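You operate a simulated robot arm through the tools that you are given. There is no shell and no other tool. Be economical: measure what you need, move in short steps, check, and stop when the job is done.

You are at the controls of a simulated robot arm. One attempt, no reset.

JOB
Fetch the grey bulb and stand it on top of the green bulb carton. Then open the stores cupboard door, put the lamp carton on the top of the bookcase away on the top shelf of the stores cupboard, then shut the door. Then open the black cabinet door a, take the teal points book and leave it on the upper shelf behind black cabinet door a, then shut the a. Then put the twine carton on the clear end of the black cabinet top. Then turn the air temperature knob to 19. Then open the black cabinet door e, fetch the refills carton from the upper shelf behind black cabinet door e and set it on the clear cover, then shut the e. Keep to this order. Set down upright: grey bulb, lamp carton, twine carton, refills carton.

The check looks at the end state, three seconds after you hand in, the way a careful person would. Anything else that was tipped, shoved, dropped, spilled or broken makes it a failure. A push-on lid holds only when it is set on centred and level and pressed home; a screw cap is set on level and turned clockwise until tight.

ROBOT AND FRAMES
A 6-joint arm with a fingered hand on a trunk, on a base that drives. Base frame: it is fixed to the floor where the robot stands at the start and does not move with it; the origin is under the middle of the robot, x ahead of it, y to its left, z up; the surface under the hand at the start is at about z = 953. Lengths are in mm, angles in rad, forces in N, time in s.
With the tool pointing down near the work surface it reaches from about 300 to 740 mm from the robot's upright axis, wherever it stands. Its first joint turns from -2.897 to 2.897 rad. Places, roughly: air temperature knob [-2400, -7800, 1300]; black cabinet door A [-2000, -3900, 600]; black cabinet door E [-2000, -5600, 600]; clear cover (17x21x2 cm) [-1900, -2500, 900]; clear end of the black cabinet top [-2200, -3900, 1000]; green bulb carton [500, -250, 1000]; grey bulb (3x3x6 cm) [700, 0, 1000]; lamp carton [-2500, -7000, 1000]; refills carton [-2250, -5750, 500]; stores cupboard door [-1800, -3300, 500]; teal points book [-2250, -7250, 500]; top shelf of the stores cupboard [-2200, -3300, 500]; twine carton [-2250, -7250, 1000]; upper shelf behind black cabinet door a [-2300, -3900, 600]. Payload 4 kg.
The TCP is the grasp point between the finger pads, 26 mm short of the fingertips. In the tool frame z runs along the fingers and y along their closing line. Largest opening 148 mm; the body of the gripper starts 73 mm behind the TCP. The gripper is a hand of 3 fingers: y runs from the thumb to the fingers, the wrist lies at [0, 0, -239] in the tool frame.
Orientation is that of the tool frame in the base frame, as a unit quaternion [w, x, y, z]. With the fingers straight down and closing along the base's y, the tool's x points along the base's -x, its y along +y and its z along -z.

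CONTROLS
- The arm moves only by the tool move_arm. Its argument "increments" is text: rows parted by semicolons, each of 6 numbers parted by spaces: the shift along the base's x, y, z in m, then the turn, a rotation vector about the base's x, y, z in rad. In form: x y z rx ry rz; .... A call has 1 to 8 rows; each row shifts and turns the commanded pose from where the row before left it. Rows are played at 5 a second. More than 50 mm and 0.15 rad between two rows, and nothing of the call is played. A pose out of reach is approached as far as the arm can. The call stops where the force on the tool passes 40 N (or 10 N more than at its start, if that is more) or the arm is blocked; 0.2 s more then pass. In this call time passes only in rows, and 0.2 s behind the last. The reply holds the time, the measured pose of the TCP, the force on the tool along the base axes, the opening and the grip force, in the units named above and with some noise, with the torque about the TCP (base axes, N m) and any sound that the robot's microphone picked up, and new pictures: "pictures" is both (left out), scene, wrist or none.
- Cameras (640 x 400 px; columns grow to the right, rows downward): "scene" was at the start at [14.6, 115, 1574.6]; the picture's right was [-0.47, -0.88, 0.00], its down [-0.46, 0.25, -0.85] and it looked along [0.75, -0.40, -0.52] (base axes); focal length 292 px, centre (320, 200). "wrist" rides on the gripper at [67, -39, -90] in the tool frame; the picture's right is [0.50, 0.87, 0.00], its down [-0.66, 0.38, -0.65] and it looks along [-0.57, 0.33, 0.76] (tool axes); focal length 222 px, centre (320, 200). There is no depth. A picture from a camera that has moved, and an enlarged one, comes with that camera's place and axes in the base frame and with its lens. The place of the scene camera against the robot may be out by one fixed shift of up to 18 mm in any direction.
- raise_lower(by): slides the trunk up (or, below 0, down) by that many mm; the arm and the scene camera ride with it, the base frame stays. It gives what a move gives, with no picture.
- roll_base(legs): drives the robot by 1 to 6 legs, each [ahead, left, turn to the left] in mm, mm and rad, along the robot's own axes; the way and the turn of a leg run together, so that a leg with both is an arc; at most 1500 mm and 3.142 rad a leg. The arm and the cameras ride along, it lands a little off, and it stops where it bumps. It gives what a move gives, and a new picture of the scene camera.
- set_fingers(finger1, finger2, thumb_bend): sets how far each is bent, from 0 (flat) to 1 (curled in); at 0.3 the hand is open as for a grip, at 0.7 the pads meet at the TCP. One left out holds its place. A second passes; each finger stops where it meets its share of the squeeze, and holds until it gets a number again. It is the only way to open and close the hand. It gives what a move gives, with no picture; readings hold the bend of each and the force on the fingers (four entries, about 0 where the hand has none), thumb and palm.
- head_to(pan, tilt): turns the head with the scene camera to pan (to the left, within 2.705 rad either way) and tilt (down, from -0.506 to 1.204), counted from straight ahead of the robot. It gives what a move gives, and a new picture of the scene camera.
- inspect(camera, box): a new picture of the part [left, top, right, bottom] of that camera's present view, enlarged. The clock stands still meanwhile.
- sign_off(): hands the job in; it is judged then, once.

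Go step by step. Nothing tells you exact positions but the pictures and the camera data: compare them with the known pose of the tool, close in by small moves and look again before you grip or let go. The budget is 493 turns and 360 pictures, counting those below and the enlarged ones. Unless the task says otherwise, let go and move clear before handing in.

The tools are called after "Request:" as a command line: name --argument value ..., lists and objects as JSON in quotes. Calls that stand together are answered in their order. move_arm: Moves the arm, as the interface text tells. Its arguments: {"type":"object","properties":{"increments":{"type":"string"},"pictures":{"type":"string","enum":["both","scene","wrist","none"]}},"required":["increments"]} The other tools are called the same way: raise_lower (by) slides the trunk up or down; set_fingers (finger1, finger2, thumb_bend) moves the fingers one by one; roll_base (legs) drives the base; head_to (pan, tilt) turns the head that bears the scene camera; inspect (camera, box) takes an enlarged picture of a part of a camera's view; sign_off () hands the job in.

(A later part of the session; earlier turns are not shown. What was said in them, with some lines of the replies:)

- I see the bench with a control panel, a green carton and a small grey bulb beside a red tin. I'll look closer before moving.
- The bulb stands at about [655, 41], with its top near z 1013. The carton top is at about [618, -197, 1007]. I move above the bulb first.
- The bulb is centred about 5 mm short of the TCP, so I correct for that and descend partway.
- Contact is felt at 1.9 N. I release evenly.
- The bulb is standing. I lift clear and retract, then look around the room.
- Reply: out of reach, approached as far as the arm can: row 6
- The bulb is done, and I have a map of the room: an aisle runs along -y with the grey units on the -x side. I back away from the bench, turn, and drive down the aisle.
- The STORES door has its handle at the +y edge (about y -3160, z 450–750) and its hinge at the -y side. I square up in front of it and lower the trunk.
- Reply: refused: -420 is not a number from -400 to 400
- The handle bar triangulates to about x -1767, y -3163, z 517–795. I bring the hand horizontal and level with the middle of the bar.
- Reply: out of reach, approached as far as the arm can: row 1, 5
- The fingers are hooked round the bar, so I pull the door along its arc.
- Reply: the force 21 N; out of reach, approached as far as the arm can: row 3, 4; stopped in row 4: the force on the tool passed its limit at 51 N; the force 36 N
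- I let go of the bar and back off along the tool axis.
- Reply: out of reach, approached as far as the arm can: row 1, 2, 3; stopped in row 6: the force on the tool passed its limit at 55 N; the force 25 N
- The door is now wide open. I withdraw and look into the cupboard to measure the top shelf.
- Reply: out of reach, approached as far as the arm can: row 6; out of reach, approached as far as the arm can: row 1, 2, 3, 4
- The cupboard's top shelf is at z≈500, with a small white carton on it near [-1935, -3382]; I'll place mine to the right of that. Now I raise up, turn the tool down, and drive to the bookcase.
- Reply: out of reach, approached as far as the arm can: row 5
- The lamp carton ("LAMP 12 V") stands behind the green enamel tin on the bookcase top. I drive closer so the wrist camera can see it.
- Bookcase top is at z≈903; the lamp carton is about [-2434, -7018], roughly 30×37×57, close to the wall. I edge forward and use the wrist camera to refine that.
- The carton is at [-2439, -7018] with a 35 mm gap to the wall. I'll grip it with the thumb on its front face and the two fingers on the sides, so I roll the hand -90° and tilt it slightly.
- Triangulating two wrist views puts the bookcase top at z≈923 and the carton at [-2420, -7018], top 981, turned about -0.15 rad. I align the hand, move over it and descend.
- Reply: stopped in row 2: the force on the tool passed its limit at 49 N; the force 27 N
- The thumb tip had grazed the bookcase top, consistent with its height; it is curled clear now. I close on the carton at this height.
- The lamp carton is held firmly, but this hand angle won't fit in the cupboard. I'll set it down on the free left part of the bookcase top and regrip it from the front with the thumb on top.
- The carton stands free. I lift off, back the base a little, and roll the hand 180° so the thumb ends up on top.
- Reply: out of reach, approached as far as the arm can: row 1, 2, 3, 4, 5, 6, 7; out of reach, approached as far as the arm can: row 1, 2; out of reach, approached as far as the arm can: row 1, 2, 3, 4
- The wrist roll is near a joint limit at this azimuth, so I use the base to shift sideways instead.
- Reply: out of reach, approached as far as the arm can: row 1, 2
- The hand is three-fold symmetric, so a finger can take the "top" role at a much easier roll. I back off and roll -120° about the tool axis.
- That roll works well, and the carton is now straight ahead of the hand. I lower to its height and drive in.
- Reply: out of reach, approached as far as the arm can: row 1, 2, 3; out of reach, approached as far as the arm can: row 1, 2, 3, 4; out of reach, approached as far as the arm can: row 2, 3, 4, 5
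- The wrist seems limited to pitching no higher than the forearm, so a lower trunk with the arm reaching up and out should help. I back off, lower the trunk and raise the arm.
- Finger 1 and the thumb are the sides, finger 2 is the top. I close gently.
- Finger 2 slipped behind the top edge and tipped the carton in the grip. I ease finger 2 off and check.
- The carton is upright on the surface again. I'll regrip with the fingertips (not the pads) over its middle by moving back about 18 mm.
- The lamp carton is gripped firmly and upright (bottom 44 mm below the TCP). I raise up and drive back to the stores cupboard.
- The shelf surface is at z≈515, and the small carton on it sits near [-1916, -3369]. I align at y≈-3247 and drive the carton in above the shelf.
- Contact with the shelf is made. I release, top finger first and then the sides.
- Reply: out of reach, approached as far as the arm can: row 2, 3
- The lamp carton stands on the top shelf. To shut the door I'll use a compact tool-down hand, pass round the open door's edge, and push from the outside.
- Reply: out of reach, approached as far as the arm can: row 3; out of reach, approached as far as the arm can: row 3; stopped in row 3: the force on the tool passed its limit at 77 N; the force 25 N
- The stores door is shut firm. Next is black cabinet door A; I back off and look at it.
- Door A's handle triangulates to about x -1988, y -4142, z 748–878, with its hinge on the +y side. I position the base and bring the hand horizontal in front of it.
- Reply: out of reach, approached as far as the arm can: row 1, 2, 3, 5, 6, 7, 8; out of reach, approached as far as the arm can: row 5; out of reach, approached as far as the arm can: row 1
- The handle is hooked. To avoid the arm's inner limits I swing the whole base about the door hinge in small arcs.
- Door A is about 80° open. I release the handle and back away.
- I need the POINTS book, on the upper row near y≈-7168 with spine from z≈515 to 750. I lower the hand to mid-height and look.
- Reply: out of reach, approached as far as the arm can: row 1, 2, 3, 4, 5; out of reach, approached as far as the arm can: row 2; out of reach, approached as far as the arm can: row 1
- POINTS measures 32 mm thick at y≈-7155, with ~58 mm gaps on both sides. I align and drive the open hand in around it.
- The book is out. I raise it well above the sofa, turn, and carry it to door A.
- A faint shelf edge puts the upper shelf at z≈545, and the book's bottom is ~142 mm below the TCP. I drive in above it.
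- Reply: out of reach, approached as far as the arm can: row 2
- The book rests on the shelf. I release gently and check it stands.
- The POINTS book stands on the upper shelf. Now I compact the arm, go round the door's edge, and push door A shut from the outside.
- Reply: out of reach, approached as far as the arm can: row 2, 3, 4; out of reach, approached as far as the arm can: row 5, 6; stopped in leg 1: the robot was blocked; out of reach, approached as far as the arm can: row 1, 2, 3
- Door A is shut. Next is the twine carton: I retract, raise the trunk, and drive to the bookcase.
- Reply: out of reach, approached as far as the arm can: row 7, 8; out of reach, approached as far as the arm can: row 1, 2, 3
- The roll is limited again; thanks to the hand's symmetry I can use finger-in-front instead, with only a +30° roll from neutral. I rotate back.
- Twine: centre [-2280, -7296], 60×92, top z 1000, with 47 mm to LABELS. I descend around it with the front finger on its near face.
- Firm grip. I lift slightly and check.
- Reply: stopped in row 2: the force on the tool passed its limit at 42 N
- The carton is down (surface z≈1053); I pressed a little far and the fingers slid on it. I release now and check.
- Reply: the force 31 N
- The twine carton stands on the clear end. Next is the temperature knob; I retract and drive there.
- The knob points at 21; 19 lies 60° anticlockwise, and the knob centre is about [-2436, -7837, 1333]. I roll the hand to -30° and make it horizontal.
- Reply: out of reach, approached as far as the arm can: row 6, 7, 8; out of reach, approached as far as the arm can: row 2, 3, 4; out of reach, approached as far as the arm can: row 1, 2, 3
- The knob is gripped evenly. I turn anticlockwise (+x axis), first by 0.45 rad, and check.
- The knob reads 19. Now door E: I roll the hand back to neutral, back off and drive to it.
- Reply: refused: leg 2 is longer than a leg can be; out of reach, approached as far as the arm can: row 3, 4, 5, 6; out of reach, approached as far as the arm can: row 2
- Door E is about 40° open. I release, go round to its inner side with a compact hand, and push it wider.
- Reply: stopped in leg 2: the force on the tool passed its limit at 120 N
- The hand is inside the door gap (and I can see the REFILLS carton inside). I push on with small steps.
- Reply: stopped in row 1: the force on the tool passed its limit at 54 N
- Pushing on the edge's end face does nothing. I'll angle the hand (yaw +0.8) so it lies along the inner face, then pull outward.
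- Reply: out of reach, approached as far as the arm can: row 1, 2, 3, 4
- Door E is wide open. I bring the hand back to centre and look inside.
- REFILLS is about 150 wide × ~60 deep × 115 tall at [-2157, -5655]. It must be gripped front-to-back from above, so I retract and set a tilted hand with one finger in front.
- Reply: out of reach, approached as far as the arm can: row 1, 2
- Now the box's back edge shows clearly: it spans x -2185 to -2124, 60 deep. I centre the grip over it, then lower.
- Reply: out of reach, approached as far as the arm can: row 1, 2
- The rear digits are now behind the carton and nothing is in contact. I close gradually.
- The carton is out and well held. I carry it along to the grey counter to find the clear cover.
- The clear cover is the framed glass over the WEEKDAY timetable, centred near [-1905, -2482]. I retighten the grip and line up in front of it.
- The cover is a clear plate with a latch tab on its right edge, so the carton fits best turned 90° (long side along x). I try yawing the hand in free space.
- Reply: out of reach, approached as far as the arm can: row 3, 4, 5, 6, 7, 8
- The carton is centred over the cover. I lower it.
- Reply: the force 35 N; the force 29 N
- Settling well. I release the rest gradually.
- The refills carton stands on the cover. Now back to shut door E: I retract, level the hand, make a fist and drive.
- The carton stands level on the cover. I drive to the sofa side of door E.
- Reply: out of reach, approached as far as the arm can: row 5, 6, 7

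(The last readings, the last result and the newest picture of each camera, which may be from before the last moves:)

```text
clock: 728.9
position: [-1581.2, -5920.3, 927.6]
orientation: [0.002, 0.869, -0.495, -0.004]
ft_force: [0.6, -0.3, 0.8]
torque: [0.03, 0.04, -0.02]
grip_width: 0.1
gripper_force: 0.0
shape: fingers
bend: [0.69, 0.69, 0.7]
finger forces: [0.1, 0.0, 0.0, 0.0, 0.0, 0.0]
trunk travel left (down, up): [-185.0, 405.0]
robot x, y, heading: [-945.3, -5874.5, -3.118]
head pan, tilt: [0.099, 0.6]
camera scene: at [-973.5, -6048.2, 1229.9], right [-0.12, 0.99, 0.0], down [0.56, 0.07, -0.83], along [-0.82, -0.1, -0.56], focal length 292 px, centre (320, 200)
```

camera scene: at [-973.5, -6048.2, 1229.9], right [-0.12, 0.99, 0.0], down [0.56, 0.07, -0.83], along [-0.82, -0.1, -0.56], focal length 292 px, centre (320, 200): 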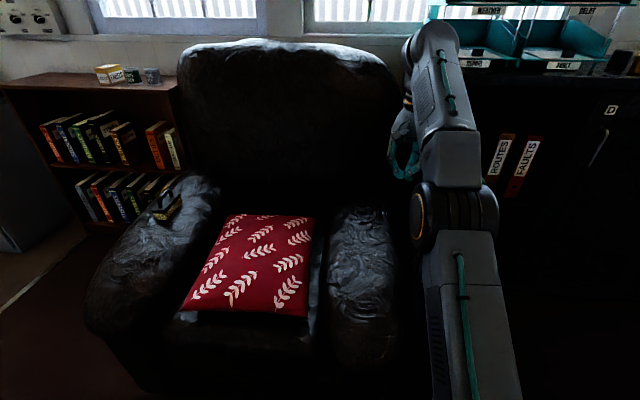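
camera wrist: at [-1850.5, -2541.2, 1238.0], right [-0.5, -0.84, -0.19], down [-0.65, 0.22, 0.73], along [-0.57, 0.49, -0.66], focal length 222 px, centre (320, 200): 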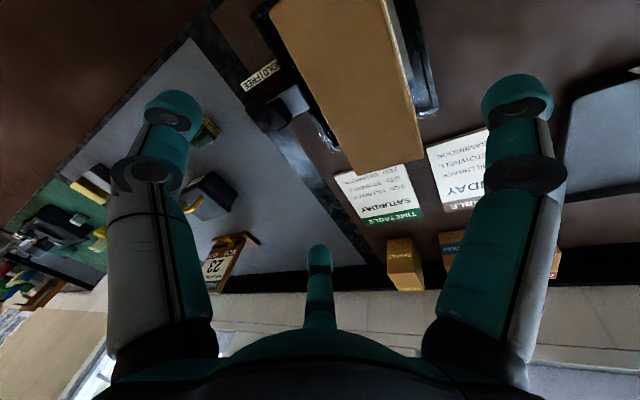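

Request:
roll_base --legs '[[0, -60, 0], [35, -227, 0]]'

```text
clock: 731.2
position: [-1624.1, -5627.2, 926.8]
orientation: [0.002, 0.867, -0.497, -0.004]
ft_force: [-1.2, -0.2, -1.3]
torque: [0.04, -0.01, 0.02]
grip_width: 0.1
gripper_force: 0.1
shape: fingers
bend: [0.69, 0.69, 0.7]
finger forces: [0.1, 0.0, 0.0, 0.0, 0.1, 0.1]
trunk travel left (down, up): [-185.0, 405.0]
robot x, y, heading: [-987.9, -5584.5, -3.124]
head pan, tilt: [0.099, 0.6]
camera scene: at [-1016.0, -5758.5, 1229.9], right [-0.12, 0.99, 0.0], down [0.56, 0.07, -0.83], along [-0.82, -0.1, -0.56], focal length 292 px, centre (320, 200)
```

scene: 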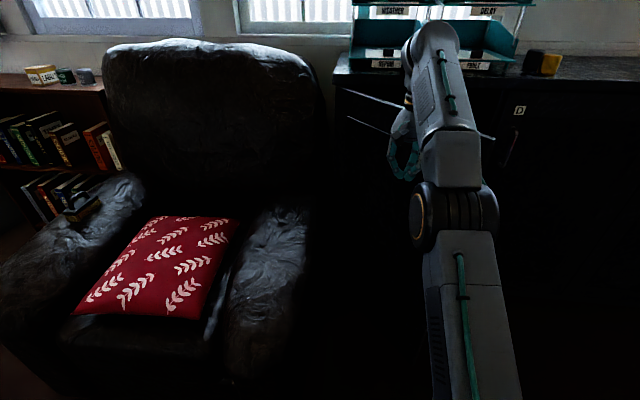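

Request:
roll_base --legs '[[143, -150, 0]]'

Request:
roll_base --legs '[[150, -60, 0]]'

Request:
inspect --camera "scene" --box '[260, 40, 540, 240]'

```text
clock: 732.8
position: [-1769.9, -5481.6, 927.0]
orientation: [0.002, 0.868, -0.496, -0.004]
ft_force: [-0.3, 0.1, 0.4]
torque: [-0.01, -0.02, -0.03]
grip_width: 0.5
gripper_force: 0.1
shape: fingers
bend: [0.69, 0.7, 0.7]
finger forces: [0.1, 0.0, 0.1, 0.0, 0.0, 0.0]
trunk travel left (down, up): [-185.0, 405.0]
robot x, y, heading: [-1133.1, -5435.8, -3.119]
head pan, tilt: [0.099, 0.6]
```

```text
clock: 734.2
position: [-1919.8, -5426.7, 927.6]
orientation: [0.002, 0.868, -0.496, -0.004]
ft_force: [0.0, 0.6, 0.0]
torque: [0.01, 0.0, 0.03]
grip_width: 0.6
gripper_force: 0.0
shape: fingers
bend: [0.69, 0.7, 0.7]
finger forces: [0.0, 0.0, 0.1, 0.0, 0.0, 0.0]
trunk travel left (down, up): [-185.0, 405.0]
robot x, y, heading: [-1282.3, -5375.7, -3.116]
head pan, tilt: [0.099, 0.6]
```

```text
refused: no pictures are left
```

Pictures are used up, so I finish by feel: lower the hand below the counter overhang and press door E shut the way I did door A.

Request:
roll_base --legs '[[-120, 25, 0]]'

Request:
raise_lower --by -185

Request:
move_arm --increments "0 0 -0.03 0 0 0;0 0 -0.03 0 0 0;0 0 -0.03 0 0 0" --pictures "none"

```text
clock: 735.5
position: [-1800.0, -5449.1, 925.6]
orientation: [0.002, 0.869, -0.495, -0.004]
ft_force: [0.0, 0.9, -0.5]
torque: [0.0, -0.02, -0.02]
grip_width: 0.3
gripper_force: 0.1
shape: fingers
bend: [0.69, 0.7, 0.7]
finger forces: [0.0, 0.0, 0.1, 0.0, 0.0, 0.0]
trunk travel left (down, up): [-185.0, 405.0]
robot x, y, heading: [-1161.9, -5403.1, -3.121]
head pan, tilt: [0.099, 0.6]
```

```text
clock: 737.5
position: [-1798.4, -5449.3, 741.6]
orientation: [0.002, 0.869, -0.495, -0.004]
ft_force: [0.2, 0.2, -0.3]
torque: [-0.03, 0.02, 0.04]
grip_width: 0.4
gripper_force: 0.1
shape: fingers
bend: [0.69, 0.7, 0.7]
finger forces: [0.0, 0.0, 0.1, 0.0, 0.0, 0.0]
trunk travel left (down, up): [0.0, 590.0]
robot x, y, heading: [-1160.2, -5401.3, -3.117]
head pan, tilt: [0.099, 0.6]
```

```text
clock: 738.3
position: [-1799.1, -5448.9, 652.2]
orientation: [0.003, 0.868, -0.496, -0.003]
ft_force: [1.0, 0.3, 0.3]
torque: [0.02, 0.0, 0.01]
grip_width: 0.6
gripper_force: 0.0
shape: fingers
bend: [0.69, 0.7, 0.7]
finger forces: [0.1, 0.0, 0.0, 0.0, 0.0, 0.0]
trunk travel left (down, up): [0.0, 590.0]
robot x, y, heading: [-1160.2, -5405.6, -3.119]
head pan, tilt: [0.099, 0.6]
no pictures are left
```

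Request:
roll_base --legs '[[90, 22, 0]]'

Request:
move_arm --increments "-0.015 0 0 0 0 0;-0.015 0 0 0 0 0;-0.015 0 0 0 0 0;-0.015 0 0 0 0 0;-0.015 0 0 0 0 0;-0.015 0 0 0 0 0" --pictures "none"

```text
clock: 739.5
position: [-1888.9, -5473.5, 653.1]
orientation: [0.002, 0.869, -0.495, -0.004]
ft_force: [-0.3, 0.7, -0.7]
torque: [0.01, 0.02, 0.0]
grip_width: 0.4
gripper_force: 0.1
shape: fingers
bend: [0.69, 0.7, 0.7]
finger forces: [0.0, 0.0, 0.0, 0.0, 0.0, 0.0]
trunk travel left (down, up): [0.0, 590.0]
robot x, y, heading: [-1251.8, -5426.8, -3.121]
head pan, tilt: [0.099, 0.6]
```

```text
clock: 740.9
position: [-1942.1, -5473.4, 652.5]
orientation: [0.003, 0.869, -0.496, -0.004]
ft_force: [0.7, -0.2, 0.2]
torque: [-0.01, -0.01, 0.02]
grip_width: 0.3
gripper_force: 0.0
shape: fingers
bend: [0.69, 0.7, 0.7]
finger forces: [0.0, 0.0, 0.0, 0.0, 0.0, 0.0]
out of reach, approached as far as the arm can: row 4, 5, 6
trunk travel left (down, up): [0.0, 590.0]
robot x, y, heading: [-1253.4, -5426.3, -3.116]
head pan, tilt: [0.099, 0.6]
no pictures are left
```

Request:
roll_base --legs '[[25, 0, 0]]'

Request:
roll_base --legs '[[15, 0, 0]]'

Request:
roll_base --legs '[[15, 0, 0]]'

```text
clock: 741.7
position: [-1966.5, -5475.0, 652.2]
orientation: [0.002, 0.869, -0.495, -0.004]
ft_force: [0.7, 0.2, 0.7]
torque: [0.01, -0.04, 0.02]
grip_width: 0.6
gripper_force: 0.0
shape: fingers
bend: [0.69, 0.7, 0.7]
finger forces: [0.0, 0.1, 0.0, 0.1, 0.0, 0.1]
trunk travel left (down, up): [0.0, 590.0]
robot x, y, heading: [-1272.8, -5430.0, -3.118]
head pan, tilt: [0.099, 0.6]
```

```text
clock: 742.6
position: [-1969.0, -5475.8, 654.0]
orientation: [0.002, 0.868, -0.496, 0.001]
ft_force: [-0.5, -0.2, 0.1]
torque: [-0.01, -0.04, 0.0]
grip_width: 0.4
gripper_force: 0.1
shape: fingers
bend: [0.69, 0.7, 0.7]
finger forces: [0.0, 0.1, 0.1, 0.1, 0.0, 0.0]
trunk travel left (down, up): [0.0, 590.0]
robot x, y, heading: [-1285.5, -5427.8, -3.119]
head pan, tilt: [0.099, 0.6]
stopped in leg 1: the robot was blocked; the commanded pose is now the measured one
```

```text
clock: 743.3
position: [-1968.2, -5476.4, 653.9]
orientation: [0.003, 0.868, -0.496, 0.001]
ft_force: [0.6, -1.2, 0.1]
torque: [-0.01, -0.01, 0.0]
grip_width: 0.4
gripper_force: 0.1
shape: fingers
bend: [0.69, 0.7, 0.7]
finger forces: [0.1, 0.1, 0.0, 0.1, 0.1, 0.0]
trunk travel left (down, up): [0.0, 590.0]
robot x, y, heading: [-1283.9, -5430.8, -3.125]
head pan, tilt: [0.099, 0.6]
stopped in leg 1: the robot was blocked; the commanded pose is now the measured one
```

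Request:
roll_base --legs '[[-60, 0, 0]]'

Request:
move_arm --increments "0 0 0 0 0.14 0;0 0 0 0 0.14 0;0 0 0 0 0.14 0;0 0 0 0 0.14 0;0 0 0 0 0.14 0" --pictures "none"

Request:
move_arm --increments "-0.015 0 0 0 0 0;-0.015 0 0 0 0 0;-0.015 0 0 0 0 0;-0.015 0 0 0 0 0;-0.01 0 0 0 0 0;-0.01 0 0 0 0 0;-0.01 0 0 0 0 0;-0.01 0 0 0 0 0" --pictures "none"

```text
clock: 744.2
position: [-1909.8, -5474.4, 650.3]
orientation: [0.0, 0.868, -0.496, 0.004]
ft_force: [0.0, -0.6, -0.9]
torque: [0.01, 0.01, -0.02]
grip_width: 0.1
gripper_force: 0.1
shape: fingers
bend: [0.69, 0.7, 0.7]
finger forces: [0.0, 0.1, 0.1, 0.0, 0.0, 0.1]
trunk travel left (down, up): [0.0, 590.0]
robot x, y, heading: [-1224.2, -5423.3, -3.12]
head pan, tilt: [0.099, 0.6]
```

```text
clock: 745.5
position: [-1910.3, -5474.2, 650.1]
orientation: [0.172, 0.817, -0.466, -0.294]
ft_force: [-0.4, -0.9, 0.2]
torque: [0.03, -0.01, 0.02]
grip_width: 0.6
gripper_force: 0.1
shape: fingers
bend: [0.69, 0.7, 0.7]
finger forces: [0.0, 0.0, 0.0, 0.0, 0.0, 0.1]
trunk travel left (down, up): [0.0, 590.0]
robot x, y, heading: [-1226.2, -5428.3, -3.12]
head pan, tilt: [0.099, 0.6]
no pictures are left
```

```text
clock: 747.2
position: [-2003.9, -5476.9, 652.6]
orientation: [0.171, 0.816, -0.468, -0.293]
ft_force: [32.6, -0.4, 6.3]
torque: [-0.02, 0.2, -0.27]
grip_width: 3.7
gripper_force: 16.6
shape: fingers
bend: [0.7, 0.7, 0.67]
finger forces: [6.1, 27.5, 0.0, 0.1, 0.1, 0.1]
trunk travel left (down, up): [0.0, 590.0]
robot x, y, heading: [-1224.2, -5426.6, -3.122]
head pan, tilt: [0.099, 0.6]
stopped in row 8: the force on the tool passed its limit at 48 N (the readings are from after the stop); the commanded pose is now the measured one
no pictures are left
```

The door resists firmly at its closed position. I back well clear.

Request:
move_arm --increments "0.03 0 0 0 0 0;0.04 0 0 0 0 0;0.04 0 0 0 0 0" --pictures "none"

Request:
roll_base --legs '[[-330, 0, 0]]'

```text
clock: 748.0
position: [-1894.5, -5478.2, 653.5]
orientation: [0.171, 0.817, -0.466, -0.293]
ft_force: [-0.4, -0.4, 0.5]
torque: [-0.05, 0.01, 0.0]
grip_width: 0.4
gripper_force: 0.1
shape: fingers
bend: [0.69, 0.7, 0.7]
finger forces: [0.0, 0.0, 0.1, 0.0, 0.0, 0.0]
trunk travel left (down, up): [0.0, 590.0]
robot x, y, heading: [-1223.1, -5424.5, -3.121]
head pan, tilt: [0.099, 0.6]
no pictures are left
```

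```text
clock: 750.2
position: [-1562.3, -5469.1, 653.8]
orientation: [0.171, 0.816, -0.468, -0.293]
ft_force: [0.4, -0.3, 0.2]
torque: [0.02, 0.01, 0.0]
grip_width: 0.6
gripper_force: 0.1
shape: fingers
bend: [0.69, 0.7, 0.7]
finger forces: [0.0, 0.1, 0.0, 0.0, 0.0, 0.1]
trunk travel left (down, up): [0.0, 590.0]
robot x, y, heading: [-889.7, -5417.8, -3.12]
head pan, tilt: [0.099, 0.6]
```

All the steps are done and the robot stands clear, so I hand the job in.

Request:
sign_off

```text
The job is handed in.
```

I did every step in the given order and handed the job in; the one thing I couldn't see was door E fully shut. The picture budget ran out while I was closing it, so I judged that by touch. It stopped against a firm 48 N push at about the position I expect when shut.

- **Grey bulb:** standing on the green bulb carton.
- **Lamp carton:** upright on the stores cupboard's top shelf, and the stores door is shut.
- **Teal points book:** standing on the upper shelf behind door A, and door A is shut.
- **Twine carton:** upright on the clear end of the black cabinet top.
- **Air temperature knob:** reads 19.
- **Refills carton:** upright on the clear cover, turned so its long side runs front to back and clears the latch tab.

Two small contacts happened on the way. A finger touched the bookcase top while I picked up the lamp carton. I also pressed the twine carton down a little too far when placing it. Neither knocked anything over that I could see.
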